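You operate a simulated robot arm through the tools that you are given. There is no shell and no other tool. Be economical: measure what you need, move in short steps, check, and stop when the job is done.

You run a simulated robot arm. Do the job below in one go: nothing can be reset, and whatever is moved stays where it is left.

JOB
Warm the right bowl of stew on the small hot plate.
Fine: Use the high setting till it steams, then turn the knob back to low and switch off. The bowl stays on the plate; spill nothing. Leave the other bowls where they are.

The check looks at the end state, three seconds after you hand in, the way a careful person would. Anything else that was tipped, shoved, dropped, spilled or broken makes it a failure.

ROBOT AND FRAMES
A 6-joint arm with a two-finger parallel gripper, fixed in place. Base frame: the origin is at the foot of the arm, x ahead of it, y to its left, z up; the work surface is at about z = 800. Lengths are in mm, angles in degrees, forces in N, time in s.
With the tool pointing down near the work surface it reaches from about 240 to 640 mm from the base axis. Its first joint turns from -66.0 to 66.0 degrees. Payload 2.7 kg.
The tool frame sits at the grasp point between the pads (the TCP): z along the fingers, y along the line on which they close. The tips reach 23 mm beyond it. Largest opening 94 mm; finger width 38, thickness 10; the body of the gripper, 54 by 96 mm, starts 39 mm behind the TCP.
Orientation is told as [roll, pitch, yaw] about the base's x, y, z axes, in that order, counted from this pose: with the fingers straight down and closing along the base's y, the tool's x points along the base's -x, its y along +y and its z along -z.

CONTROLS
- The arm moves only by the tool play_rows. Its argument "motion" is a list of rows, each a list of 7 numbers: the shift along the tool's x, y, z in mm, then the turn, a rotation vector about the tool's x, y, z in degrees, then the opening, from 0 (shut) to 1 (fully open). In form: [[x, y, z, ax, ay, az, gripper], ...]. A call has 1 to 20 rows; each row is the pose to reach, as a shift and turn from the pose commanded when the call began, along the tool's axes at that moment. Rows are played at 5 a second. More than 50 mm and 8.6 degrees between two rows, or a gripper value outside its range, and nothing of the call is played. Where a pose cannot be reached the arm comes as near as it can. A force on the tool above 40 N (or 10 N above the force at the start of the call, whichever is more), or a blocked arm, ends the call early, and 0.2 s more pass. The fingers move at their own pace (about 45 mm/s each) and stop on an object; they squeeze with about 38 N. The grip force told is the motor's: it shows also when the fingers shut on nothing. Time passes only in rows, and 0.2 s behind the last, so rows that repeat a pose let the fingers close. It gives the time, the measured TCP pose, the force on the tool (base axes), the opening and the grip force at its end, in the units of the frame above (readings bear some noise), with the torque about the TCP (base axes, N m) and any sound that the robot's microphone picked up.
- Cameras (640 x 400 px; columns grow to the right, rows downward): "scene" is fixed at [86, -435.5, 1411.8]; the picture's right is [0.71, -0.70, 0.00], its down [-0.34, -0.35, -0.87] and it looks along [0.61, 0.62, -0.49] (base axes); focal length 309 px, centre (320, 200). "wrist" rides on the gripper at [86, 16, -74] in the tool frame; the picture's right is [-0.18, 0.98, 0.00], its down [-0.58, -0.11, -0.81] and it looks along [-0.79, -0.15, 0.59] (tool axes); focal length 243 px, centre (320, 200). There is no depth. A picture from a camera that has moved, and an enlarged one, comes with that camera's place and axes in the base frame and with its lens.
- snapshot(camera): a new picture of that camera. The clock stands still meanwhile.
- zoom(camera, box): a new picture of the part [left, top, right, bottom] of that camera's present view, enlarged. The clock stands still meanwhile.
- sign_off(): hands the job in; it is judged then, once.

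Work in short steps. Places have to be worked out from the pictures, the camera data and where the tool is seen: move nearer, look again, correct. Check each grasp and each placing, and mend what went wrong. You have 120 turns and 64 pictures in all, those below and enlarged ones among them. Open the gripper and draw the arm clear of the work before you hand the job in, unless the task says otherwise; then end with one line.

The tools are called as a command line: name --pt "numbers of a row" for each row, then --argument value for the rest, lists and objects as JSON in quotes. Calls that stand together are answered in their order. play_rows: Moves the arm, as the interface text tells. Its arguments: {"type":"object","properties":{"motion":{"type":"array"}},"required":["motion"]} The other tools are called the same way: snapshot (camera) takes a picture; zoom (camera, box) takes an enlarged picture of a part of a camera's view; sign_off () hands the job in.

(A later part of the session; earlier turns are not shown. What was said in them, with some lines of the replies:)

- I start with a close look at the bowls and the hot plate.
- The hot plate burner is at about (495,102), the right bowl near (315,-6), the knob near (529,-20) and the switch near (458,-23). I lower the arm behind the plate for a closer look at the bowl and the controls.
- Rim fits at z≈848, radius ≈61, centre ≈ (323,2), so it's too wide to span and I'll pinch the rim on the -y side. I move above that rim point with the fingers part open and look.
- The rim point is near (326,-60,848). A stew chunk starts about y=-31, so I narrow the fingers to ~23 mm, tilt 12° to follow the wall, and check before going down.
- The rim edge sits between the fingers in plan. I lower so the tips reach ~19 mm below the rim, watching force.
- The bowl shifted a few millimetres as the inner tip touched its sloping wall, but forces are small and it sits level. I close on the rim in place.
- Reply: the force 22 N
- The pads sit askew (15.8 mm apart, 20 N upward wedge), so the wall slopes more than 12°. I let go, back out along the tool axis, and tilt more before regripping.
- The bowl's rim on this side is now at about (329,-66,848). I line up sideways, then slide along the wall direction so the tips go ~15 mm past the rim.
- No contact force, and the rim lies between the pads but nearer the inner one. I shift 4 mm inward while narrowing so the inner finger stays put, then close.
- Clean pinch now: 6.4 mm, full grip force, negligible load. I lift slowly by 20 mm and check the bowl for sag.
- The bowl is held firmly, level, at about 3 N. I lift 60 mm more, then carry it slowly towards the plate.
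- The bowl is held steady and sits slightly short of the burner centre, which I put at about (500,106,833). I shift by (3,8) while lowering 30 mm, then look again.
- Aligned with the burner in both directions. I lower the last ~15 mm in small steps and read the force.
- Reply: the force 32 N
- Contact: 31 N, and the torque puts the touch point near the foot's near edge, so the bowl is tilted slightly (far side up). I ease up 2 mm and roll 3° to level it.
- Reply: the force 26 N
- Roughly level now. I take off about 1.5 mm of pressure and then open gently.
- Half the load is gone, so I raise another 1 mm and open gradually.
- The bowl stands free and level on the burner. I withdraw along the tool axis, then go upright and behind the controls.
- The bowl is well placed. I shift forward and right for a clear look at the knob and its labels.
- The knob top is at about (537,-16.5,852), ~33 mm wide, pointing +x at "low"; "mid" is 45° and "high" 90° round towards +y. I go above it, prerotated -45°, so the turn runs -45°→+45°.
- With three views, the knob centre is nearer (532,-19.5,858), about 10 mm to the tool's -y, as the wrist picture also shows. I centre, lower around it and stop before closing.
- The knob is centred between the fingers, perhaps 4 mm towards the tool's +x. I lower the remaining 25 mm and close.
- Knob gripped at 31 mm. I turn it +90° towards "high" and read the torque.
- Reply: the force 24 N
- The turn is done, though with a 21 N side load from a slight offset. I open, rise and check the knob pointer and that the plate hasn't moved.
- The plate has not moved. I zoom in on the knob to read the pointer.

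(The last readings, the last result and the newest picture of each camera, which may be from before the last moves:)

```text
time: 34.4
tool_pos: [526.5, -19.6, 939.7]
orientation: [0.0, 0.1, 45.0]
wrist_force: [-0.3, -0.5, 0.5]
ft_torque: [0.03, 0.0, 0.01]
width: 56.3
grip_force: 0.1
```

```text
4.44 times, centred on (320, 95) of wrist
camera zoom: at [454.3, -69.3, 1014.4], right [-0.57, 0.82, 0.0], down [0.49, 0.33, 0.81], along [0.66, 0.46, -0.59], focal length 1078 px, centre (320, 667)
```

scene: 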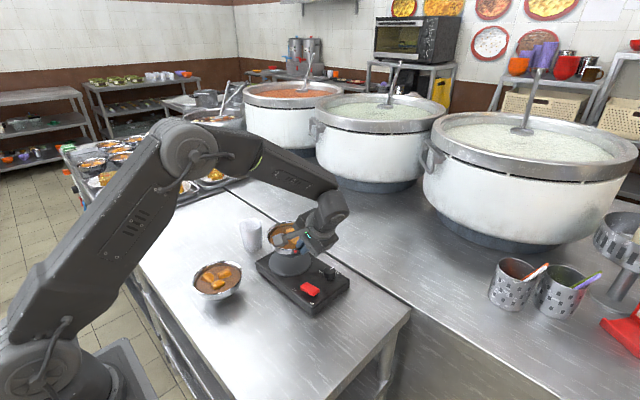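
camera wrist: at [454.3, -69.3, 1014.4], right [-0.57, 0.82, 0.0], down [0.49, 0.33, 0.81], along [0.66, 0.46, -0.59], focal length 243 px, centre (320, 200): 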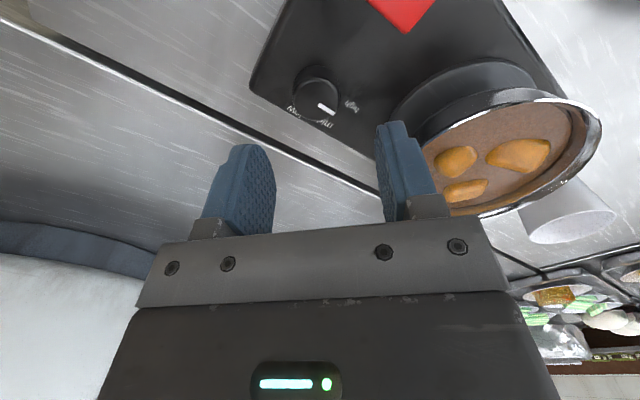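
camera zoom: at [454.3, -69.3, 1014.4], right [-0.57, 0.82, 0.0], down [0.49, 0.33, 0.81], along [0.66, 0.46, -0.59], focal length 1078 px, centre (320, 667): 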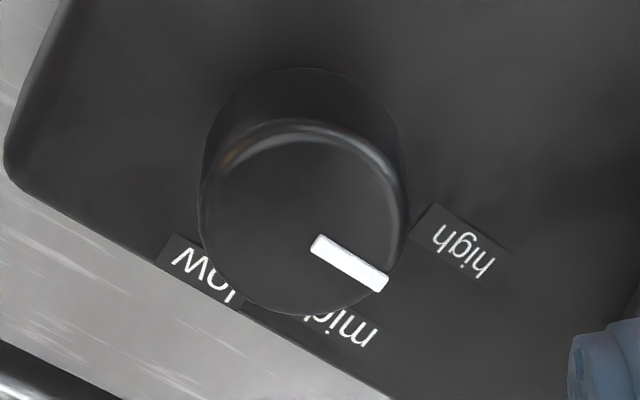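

The pointer now reads ~90°, on "high". Next the switch: a red rocker centred at (463,-18), with its "on" end at -y. I close the fingers and move above that end.

play_rows --pt "9 5 0 0 0 7.5 0.4" --pt "18 11 0 0 0 15 0.2" --pt "28 16 5 0 0 22.5 0" --pt "37 22 15 0 0 30 0" --pt "46 27 25 0 0 37.5 0" --pt "55.6 32.7 40 0 0 45 0" --pt "55.6 32.7 45 0 0 45 0" --pt "55.6 32.7 45 0 0 45 0"

zoom --camera "scene" --box '[270, 235, 360, 315]'

snapshot --camera "wrist"

```text
time: 36.2
tool_pos: [467.4, -34.4, 893.9]
orientation: [0.0, 0.0, 0.0]
wrist_force: [-0.6, -0.7, -0.3]
ft_torque: [-0.01, -0.01, -0.02]
width: 0.2
grip_force: 37.5
```

```text
5.00 times, centred on (315, 275) of scene
camera zoom: at [86.0, -435.5, 1411.8], right [0.71, -0.7, 0.0], down [-0.34, -0.35, -0.87], along [0.61, 0.62, -0.49], focal length 1544 px, centre (345, -175)
```

zoom: 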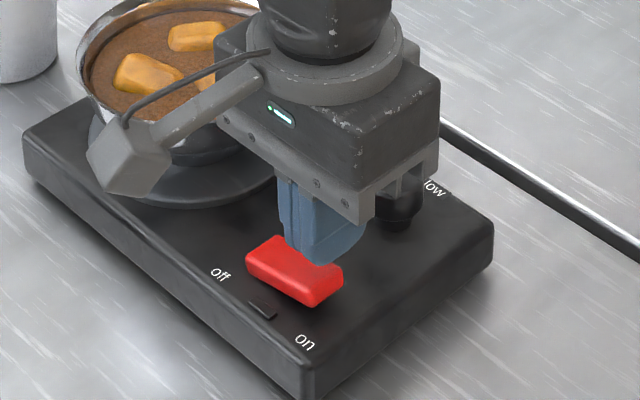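

```text
18 pictures are left
camera wrist: at [381.0, -19.1, 968.7], right [0.18, 0.98, 0.0], down [0.58, -0.11, 0.81], along [0.79, -0.15, -0.59], focal length 243 px, centre (320, 200)
```

wrist: 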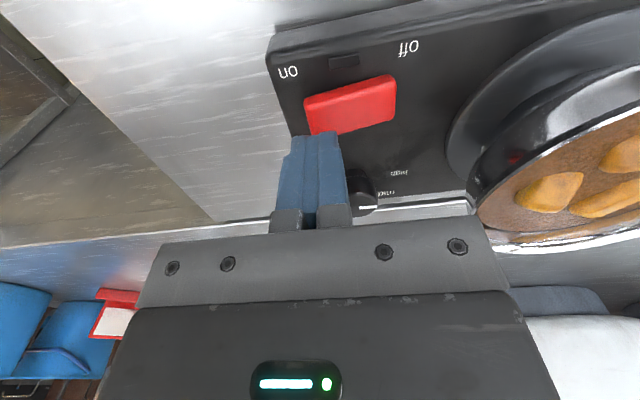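

The closed tips are above the "on" end. I press down in small steps.

play_rows --pt "3 -2 10 0 0 0 0" --pt "3 -2 20 0 0 0 0" --pt "3 -2 24 0 0 0 0" --pt "3 -2 27 0 0 0 0" --pt "3 -2 29 0 0 0 0" --pt "3 -2 31 0 0 0 0"

```text
time: 37.1
tool_pos: [463.6, -37.4, 873.6]
orientation: [0.0, 0.0, 0.0]
wrist_force: [-7.7, 0.6, 12.1]
ft_torque: [0.14, 0.19, 0.08]
width: 0.0
grip_force: 37.6
stopped in row 4: the force on the tool passed its limit at 46 N (the readings are from after the stop); the commanded pose is now the measured one
```

It hit 46 N near TCP 870, so I look at whether the rocker went over.

play_rows --pt "0 0 -10 0 0 0 0" --pt "0 -5 -35 0 0 0 0" --pt "0 -40 -45 0 0 0 0" --pt "0 -40 -45 0 0 0 0"

zoom --camera "scene" --box '[240, 210, 360, 320]'

```text
time: 38.1
tool_pos: [464.8, -76.5, 915.6]
orientation: [0.0, 0.0, 0.1]
wrist_force: [0.3, -0.1, -1.1]
ft_torque: [0.0, -0.03, -0.01]
width: 0.1
grip_force: 37.9
```

```text
3.64 times, centred on (300, 265) of scene
camera zoom: at [86.0, -435.6, 1411.8], right [0.71, -0.7, 0.0], down [-0.34, -0.35, -0.87], along [0.61, 0.62, -0.49], focal length 1123 px, centre (393, -36)
```

zoom: 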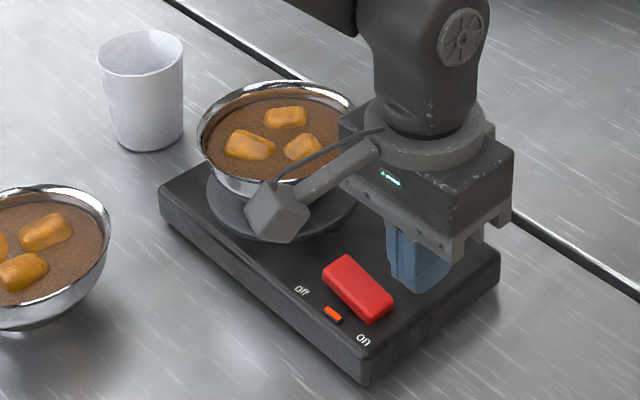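

The pilot light is lit and the rocker has gone over to "on". While it heats I move above the knob, yawed +45°, ready to turn it back.

play_rows --pt "0 0 -15 0 0 0 0.3" --pt "-11 10 -15 0 0 -7.5 0.6" --pt "-22 20 -15 0 0 -15 0.6" --pt "-33 29 -15 0 0 -22.5 0.6" --pt "-44 39 -15 0 0 -30 0.6" --pt "-55 48 -15 0 0 -37.5 0.6" --pt "-67 58 -15 0 0 -45 0.6" --pt "-67 58 -15 0 0 -45 0.6" --pt "-67 58 -15 0 0 -45 0.6" --pt "-67 58 -15 0 0 -45 0.6" --pt "-67 58 -15 0 0 -45 0.6" --pt "-67 58 -15 0 0 -45 0.6" --pt "-67 58 -15 0 0 -45 0.6" --pt "-67 58 -15 0 0 -45 0.6" --pt "-67 58 -15 0 0 -45 0.6"

snapshot --camera "scene"

```text
time: 41.4
tool_pos: [529.5, -20.4, 930.2]
orientation: [-0.1, 0.0, 45.1]
wrist_force: [-0.2, 1.3, -0.2]
ft_torque: [-0.01, 0.0, 0.03]
width: 56.1
grip_force: 0.0
```

```text
16 pictures are left
```

scene: 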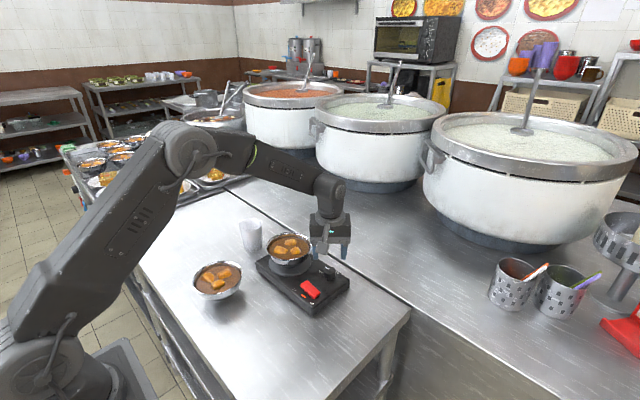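

No steam yet after about 3.5 s, so I hold for another 4 s.

play_rows --pt "0 0 0 0 0 0 0.6" --pt "0 0 0 0 0 0 0.6" --pt "0 0 0 0 0 0 0.6" --pt "0 0 0 0 0 0 0.6" --pt "0 0 0 0 0 0 0.6" --pt "0 0 0 0 0 0 0.6" --pt "0 0 0 0 0 0 0.6" --pt "0 0 0 0 0 0 0.6" --pt "0 0 0 0 0 0 0.6" --pt "0 0 0 0 0 0 0.6" --pt "0 0 0 0 0 0 0.6" --pt "0 0 0 0 0 0 0.6" --pt "0 0 0 0 0 0 0.6" --pt "0 0 0 0 0 0 0.6" --pt "0 0 0 0 0 0 0.6" --pt "0 0 0 0 0 0 0.6" --pt "0 0 0 0 0 0 0.6" --pt "0 0 0 0 0 0 0.6" --pt "0 0 0 0 0 0 0.6" --pt "0 0 0 0 0 0 0.6"

zoom --camera "scene" --box '[240, 210, 360, 320]'

```text
time: 45.5
tool_pos: [529.4, -18.8, 930.7]
orientation: [-0.1, 0.0, 45.1]
wrist_force: [0.7, 0.2, 0.6]
ft_torque: [-0.02, -0.02, 0.01]
width: 56.5
grip_force: 0.0
```

```text
3.64 times, centred on (300, 265) of scene
camera zoom: at [86.0, -435.5, 1411.8], right [0.71, -0.7, 0.0], down [-0.34, -0.35, -0.87], along [0.61, 0.62, -0.49], focal length 1123 px, centre (393, -36)
```

zoom: 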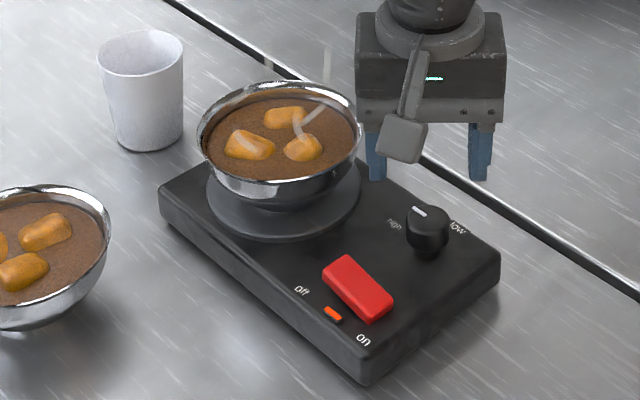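

Steam wisps are rising from the stew. I lower onto the knob and grip it.

play_rows --pt "-2.5 0 25 0 0 0 0.6" --pt "-2.5 0 50 0 0 0 0.6" --pt "-2.5 0 66 0 0 0 0.5" --pt "-2.5 0 66 0 0 0 0.4" --pt "-2.5 0 66 0 0 0 0.3" --pt "-2.5 0 66 0 0 0 0.3"

```text
time: 47.0
tool_pos: [532.3, -18.6, 864.8]
orientation: [-0.1, 0.0, 45.0]
wrist_force: [4.8, -2.5, 0.4]
ft_torque: [0.01, -0.27, 0.01]
width: 31.2
grip_force: 37.9
```

Gripped at 31 mm again; now I turn it back -90°.

play_rows --pt "0 0 0 0 0 7.5 0.3" --pt "0 0 0 0 0 15 0.3" --pt "0 0 0 0 0 22.5 0.3" --pt "0 0 0 0 0 30 0.3" --pt "0 0 0 0 0 37.5 0.3" --pt "0 0 0 0 0 45 0.3" --pt "0 0 0 0 0 52.5 0.3" --pt "0 0 0 0 0 60 0.3" --pt "0 0 0 0 0 67.5 0.3" --pt "0 0 0 0 0 75 0.3" --pt "0 0 0 0 0 82.5 0.3" --pt "0 0 0 0 0 90 0.3" --pt "0 0 0 0 0 90 0.3"

play_rows --pt "0 0 0 0 0 0 0.45" --pt "0 0 0 0 0 0 0.6" --pt "0 0 -15 0 0 0 0.6" --pt "0 0 -40 0 0 0 0.6" --pt "0 0 -75 0 0 0 0.6" --pt "0 0 -75 0 0 0 0.6"

zoom --camera "scene" --box '[240, 210, 360, 320]'

zoom --camera "wrist" --box '[230, 50, 390, 170]'

```text
time: 49.8
tool_pos: [530.8, -17.2, 866.0]
orientation: [-0.2, 0.1, -45.0]
wrist_force: [0.0, -4.3, 0.3]
ft_torque: [-0.77, -0.5, 0.09]
width: 31.2
grip_force: 38.2
```

```text
time: 51.1
tool_pos: [532.7, -16.6, 939.6]
orientation: [-0.1, -0.2, -44.9]
wrist_force: [0.0, -0.3, -1.0]
ft_torque: [0.0, 0.0, 0.03]
width: 56.4
grip_force: 0.1
```

```text
3.64 times, centred on (300, 265) of scene
camera zoom: at [86.0, -435.5, 1411.8], right [0.71, -0.7, 0.0], down [-0.34, -0.35, -0.87], along [0.61, 0.62, -0.49], focal length 1123 px, centre (393, -36)
```

zoom: 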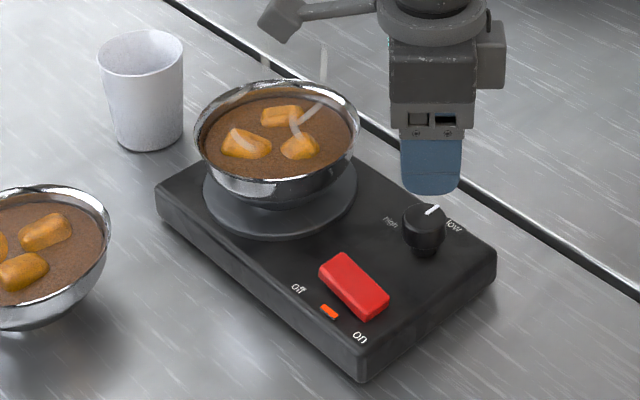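

```text
3.33 times, centred on (310, 110) of wrist
camera zoom: at [483.4, 55.4, 1014.9], right [0.82, 0.57, 0.0], down [0.33, -0.49, 0.81], along [0.46, -0.66, -0.59], focal length 809 px, centre (353, 500)
```

zoom: 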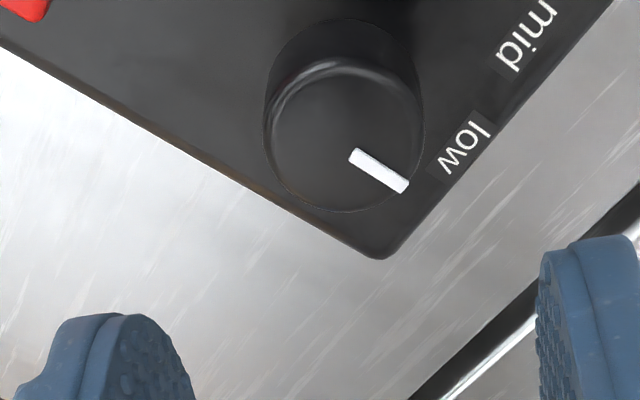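

The knob is back on "low" (the plate shifted only ~2 mm). I move above the "off" end of the rocker with the fingers closed.

play_rows --pt "10 -6 0 0 0 -7.5 0.4" --pt "20 -12 0 0 0 -15 0.2" --pt "31 -18 5 0 0 -22.5 0" --pt "41 -25 15 0 0 -30 0" --pt "51 -31 30 0 0 -37.5 0" --pt "61.2 -37.1 45 0 0 -45 0" --pt "61.2 -37.1 45 0 0 -45 0" --pt "61.2 -37.1 45 0 0 -45 0"

snapshot --camera "wrist"

zoom --camera "scene" --box '[270, 235, 360, 315]'

```text
time: 53.0
tool_pos: [464.1, 0.6, 895.4]
orientation: [-0.1, -0.2, 0.1]
wrist_force: [-0.2, 0.0, -0.9]
ft_torque: [0.02, -0.02, -0.02]
width: 0.2
grip_force: 37.7
```

```text
12 pictures are left
camera wrist: at [377.7, 15.7, 970.0], right [0.18, 0.98, 0.0], down [0.58, -0.11, 0.81], along [0.79, -0.15, -0.59], focal length 243 px, centre (320, 200)
```

wrist: 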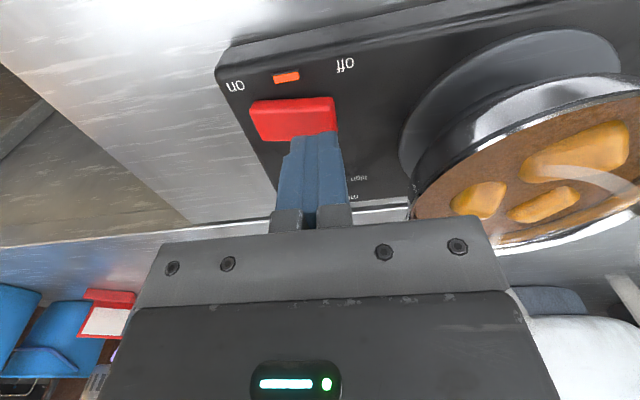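

```text
5.00 times, centred on (315, 275) of scene
camera zoom: at [86.0, -435.5, 1411.8], right [0.71, -0.7, 0.0], down [-0.34, -0.35, -0.87], along [0.61, 0.62, -0.49], focal length 1544 px, centre (345, -175)
```

zoom: 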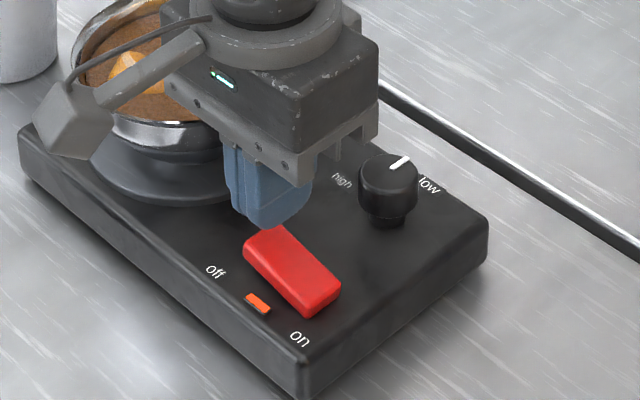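

Aligned with the "off" end and the knob reads low. I press down as before.

play_rows --pt "1 -1 10 0 0 0 0" --pt "1 -1 20 0 0 0 0" --pt "1 -1 24 0 0 0 0" --pt "1 -1 27 0 0 0 0" --pt "1 -1 29 0 0 0 0" --pt "1 -1 31 0 0 0 0"

zoom --camera "scene" --box '[270, 235, 360, 315]'

```text
time: 53.8
tool_pos: [461.5, 1.6, 873.8]
orientation: [0.1, -0.2, 0.2]
wrist_force: [-5.3, 2.3, 9.7]
ft_torque: [-0.05, 0.25, -0.09]
width: 0.0
grip_force: 38.2
stopped in row 4: the force on the tool passed its limit at 47 N (the readings are from after the stop); the commanded pose is now the measured one
```

```text
5.00 times, centred on (315, 275) of scene
camera zoom: at [85.8, -435.5, 1411.8], right [0.71, -0.7, 0.0], down [-0.34, -0.35, -0.87], along [0.61, 0.62, -0.49], focal length 1544 px, centre (345, -175)
```

zoom: 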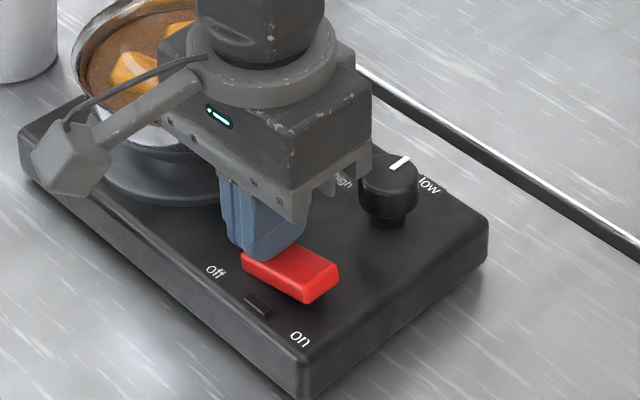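

The pilot light is out. I raise the arm clear, back away, open the gripper and take a final look.

play_rows --pt "0 0 -15 0 0 0 0" --pt "0 -10 -50 0 0 0 0" --pt "10 -40 -90 0 0 0 0.3" --pt "40 -70 -130 0 0 0 0.6" --pt "80 -90 -160 0 0 0 1" --pt "110 -110 -190 0 0 0 1" --pt "130 -120 -220 0 0 0 1" --pt "130 -120 -220 0 0 0 1"

snapshot --camera "scene"

zoom --camera "scene" --box '[180, 210, 360, 330]'

```text
refused: row 3 steps farther than a row can; nothing moved
```

```text
9 pictures are left
```

scene: 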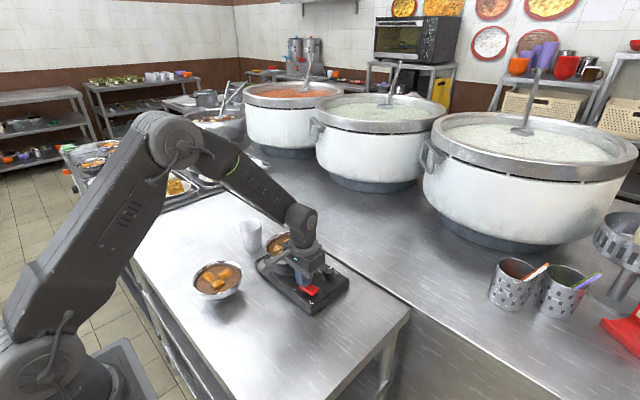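

```text
3.33 times, centred on (270, 270) of scene
camera zoom: at [85.8, -435.5, 1411.8], right [0.71, -0.7, 0.0], down [-0.34, -0.35, -0.87], along [0.61, 0.62, -0.49], focal length 1030 px, centre (487, -33)
```

zoom: 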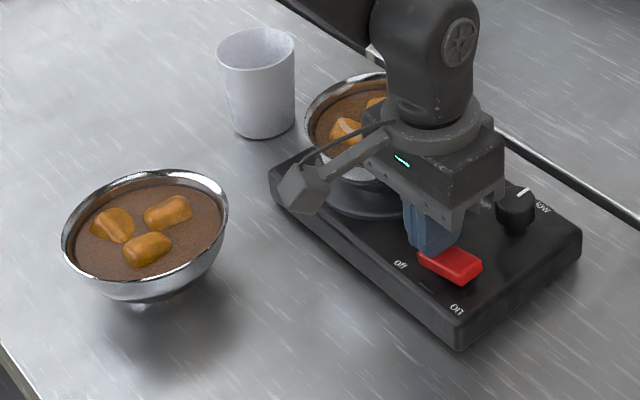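

A row was too long and nothing moved; I repeat with smaller steps.

play_rows --pt "0 0 -15 0 0 0 0" --pt "0 0 -45 0 0 0 0" --pt "0 -15 -75 0 0 0 0" --pt "10 -30 -105 0 0 0 0.3" --pt "25 -50 -130 0 0 0 0.6" --pt "45 -70 -155 0 0 0 1" --pt "65 -90 -180 0 0 0 1" --pt "85 -105 -205 0 0 0 1" --pt "105 -120 -220 0 0 0 1" --pt "105 -120 -220 0 0 0 1"

zoom --camera "scene" --box '[180, 210, 360, 330]'

snapshot --camera "wrist"

```text
time: 56.0
tool_pos: [355.0, -119.9, 1093.8]
orientation: [0.1, -0.2, 0.2]
wrist_force: [0.1, -0.1, -1.1]
ft_torque: [0.02, 0.02, 0.0]
width: 94.2
grip_force: 0.0
```

```text
3.33 times, centred on (270, 270) of scene
camera zoom: at [86.0, -435.6, 1411.8], right [0.71, -0.7, 0.0], down [-0.34, -0.35, -0.87], along [0.61, 0.62, -0.49], focal length 1030 px, centre (487, -33)
```

zoom: 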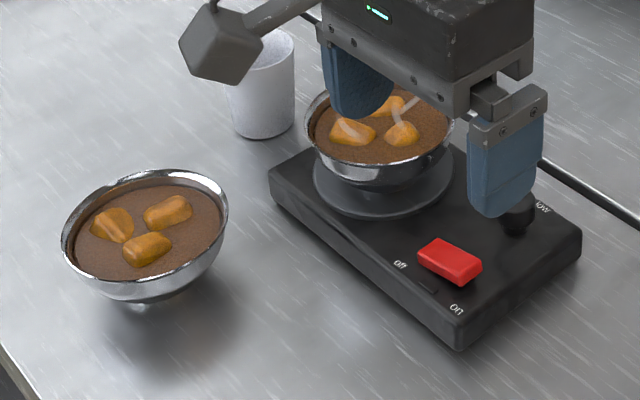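

```text
6 pictures are left
camera wrist: at [268.9, -103.4, 1168.4], right [0.18, 0.98, 0.0], down [0.58, -0.11, 0.81], along [0.8, -0.14, -0.59], focal length 243 px, centre (320, 200)
```

wrist: 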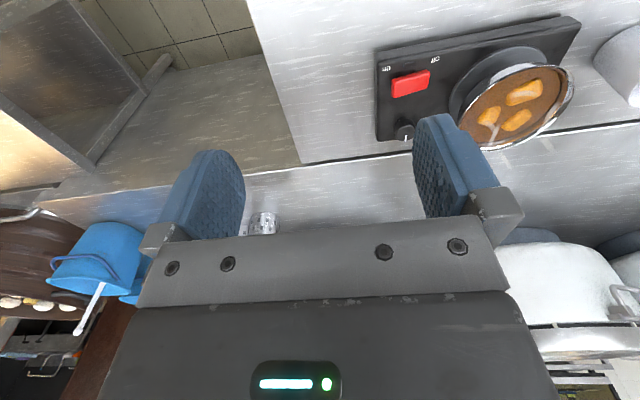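

The bowl is steaming on the plate, the knob reads low, the pilot light is out, the other bowl and cup haven't moved, and the arm is clear. I hand the job in.

sign_off

```text
The job is handed in.
```

The right bowl of stew was heated on high until it steamed and is still on the hot plate, with the knob back on low, the switch off and nothing spilled; the plate itself shifted about 2 mm when I turned the knob back.
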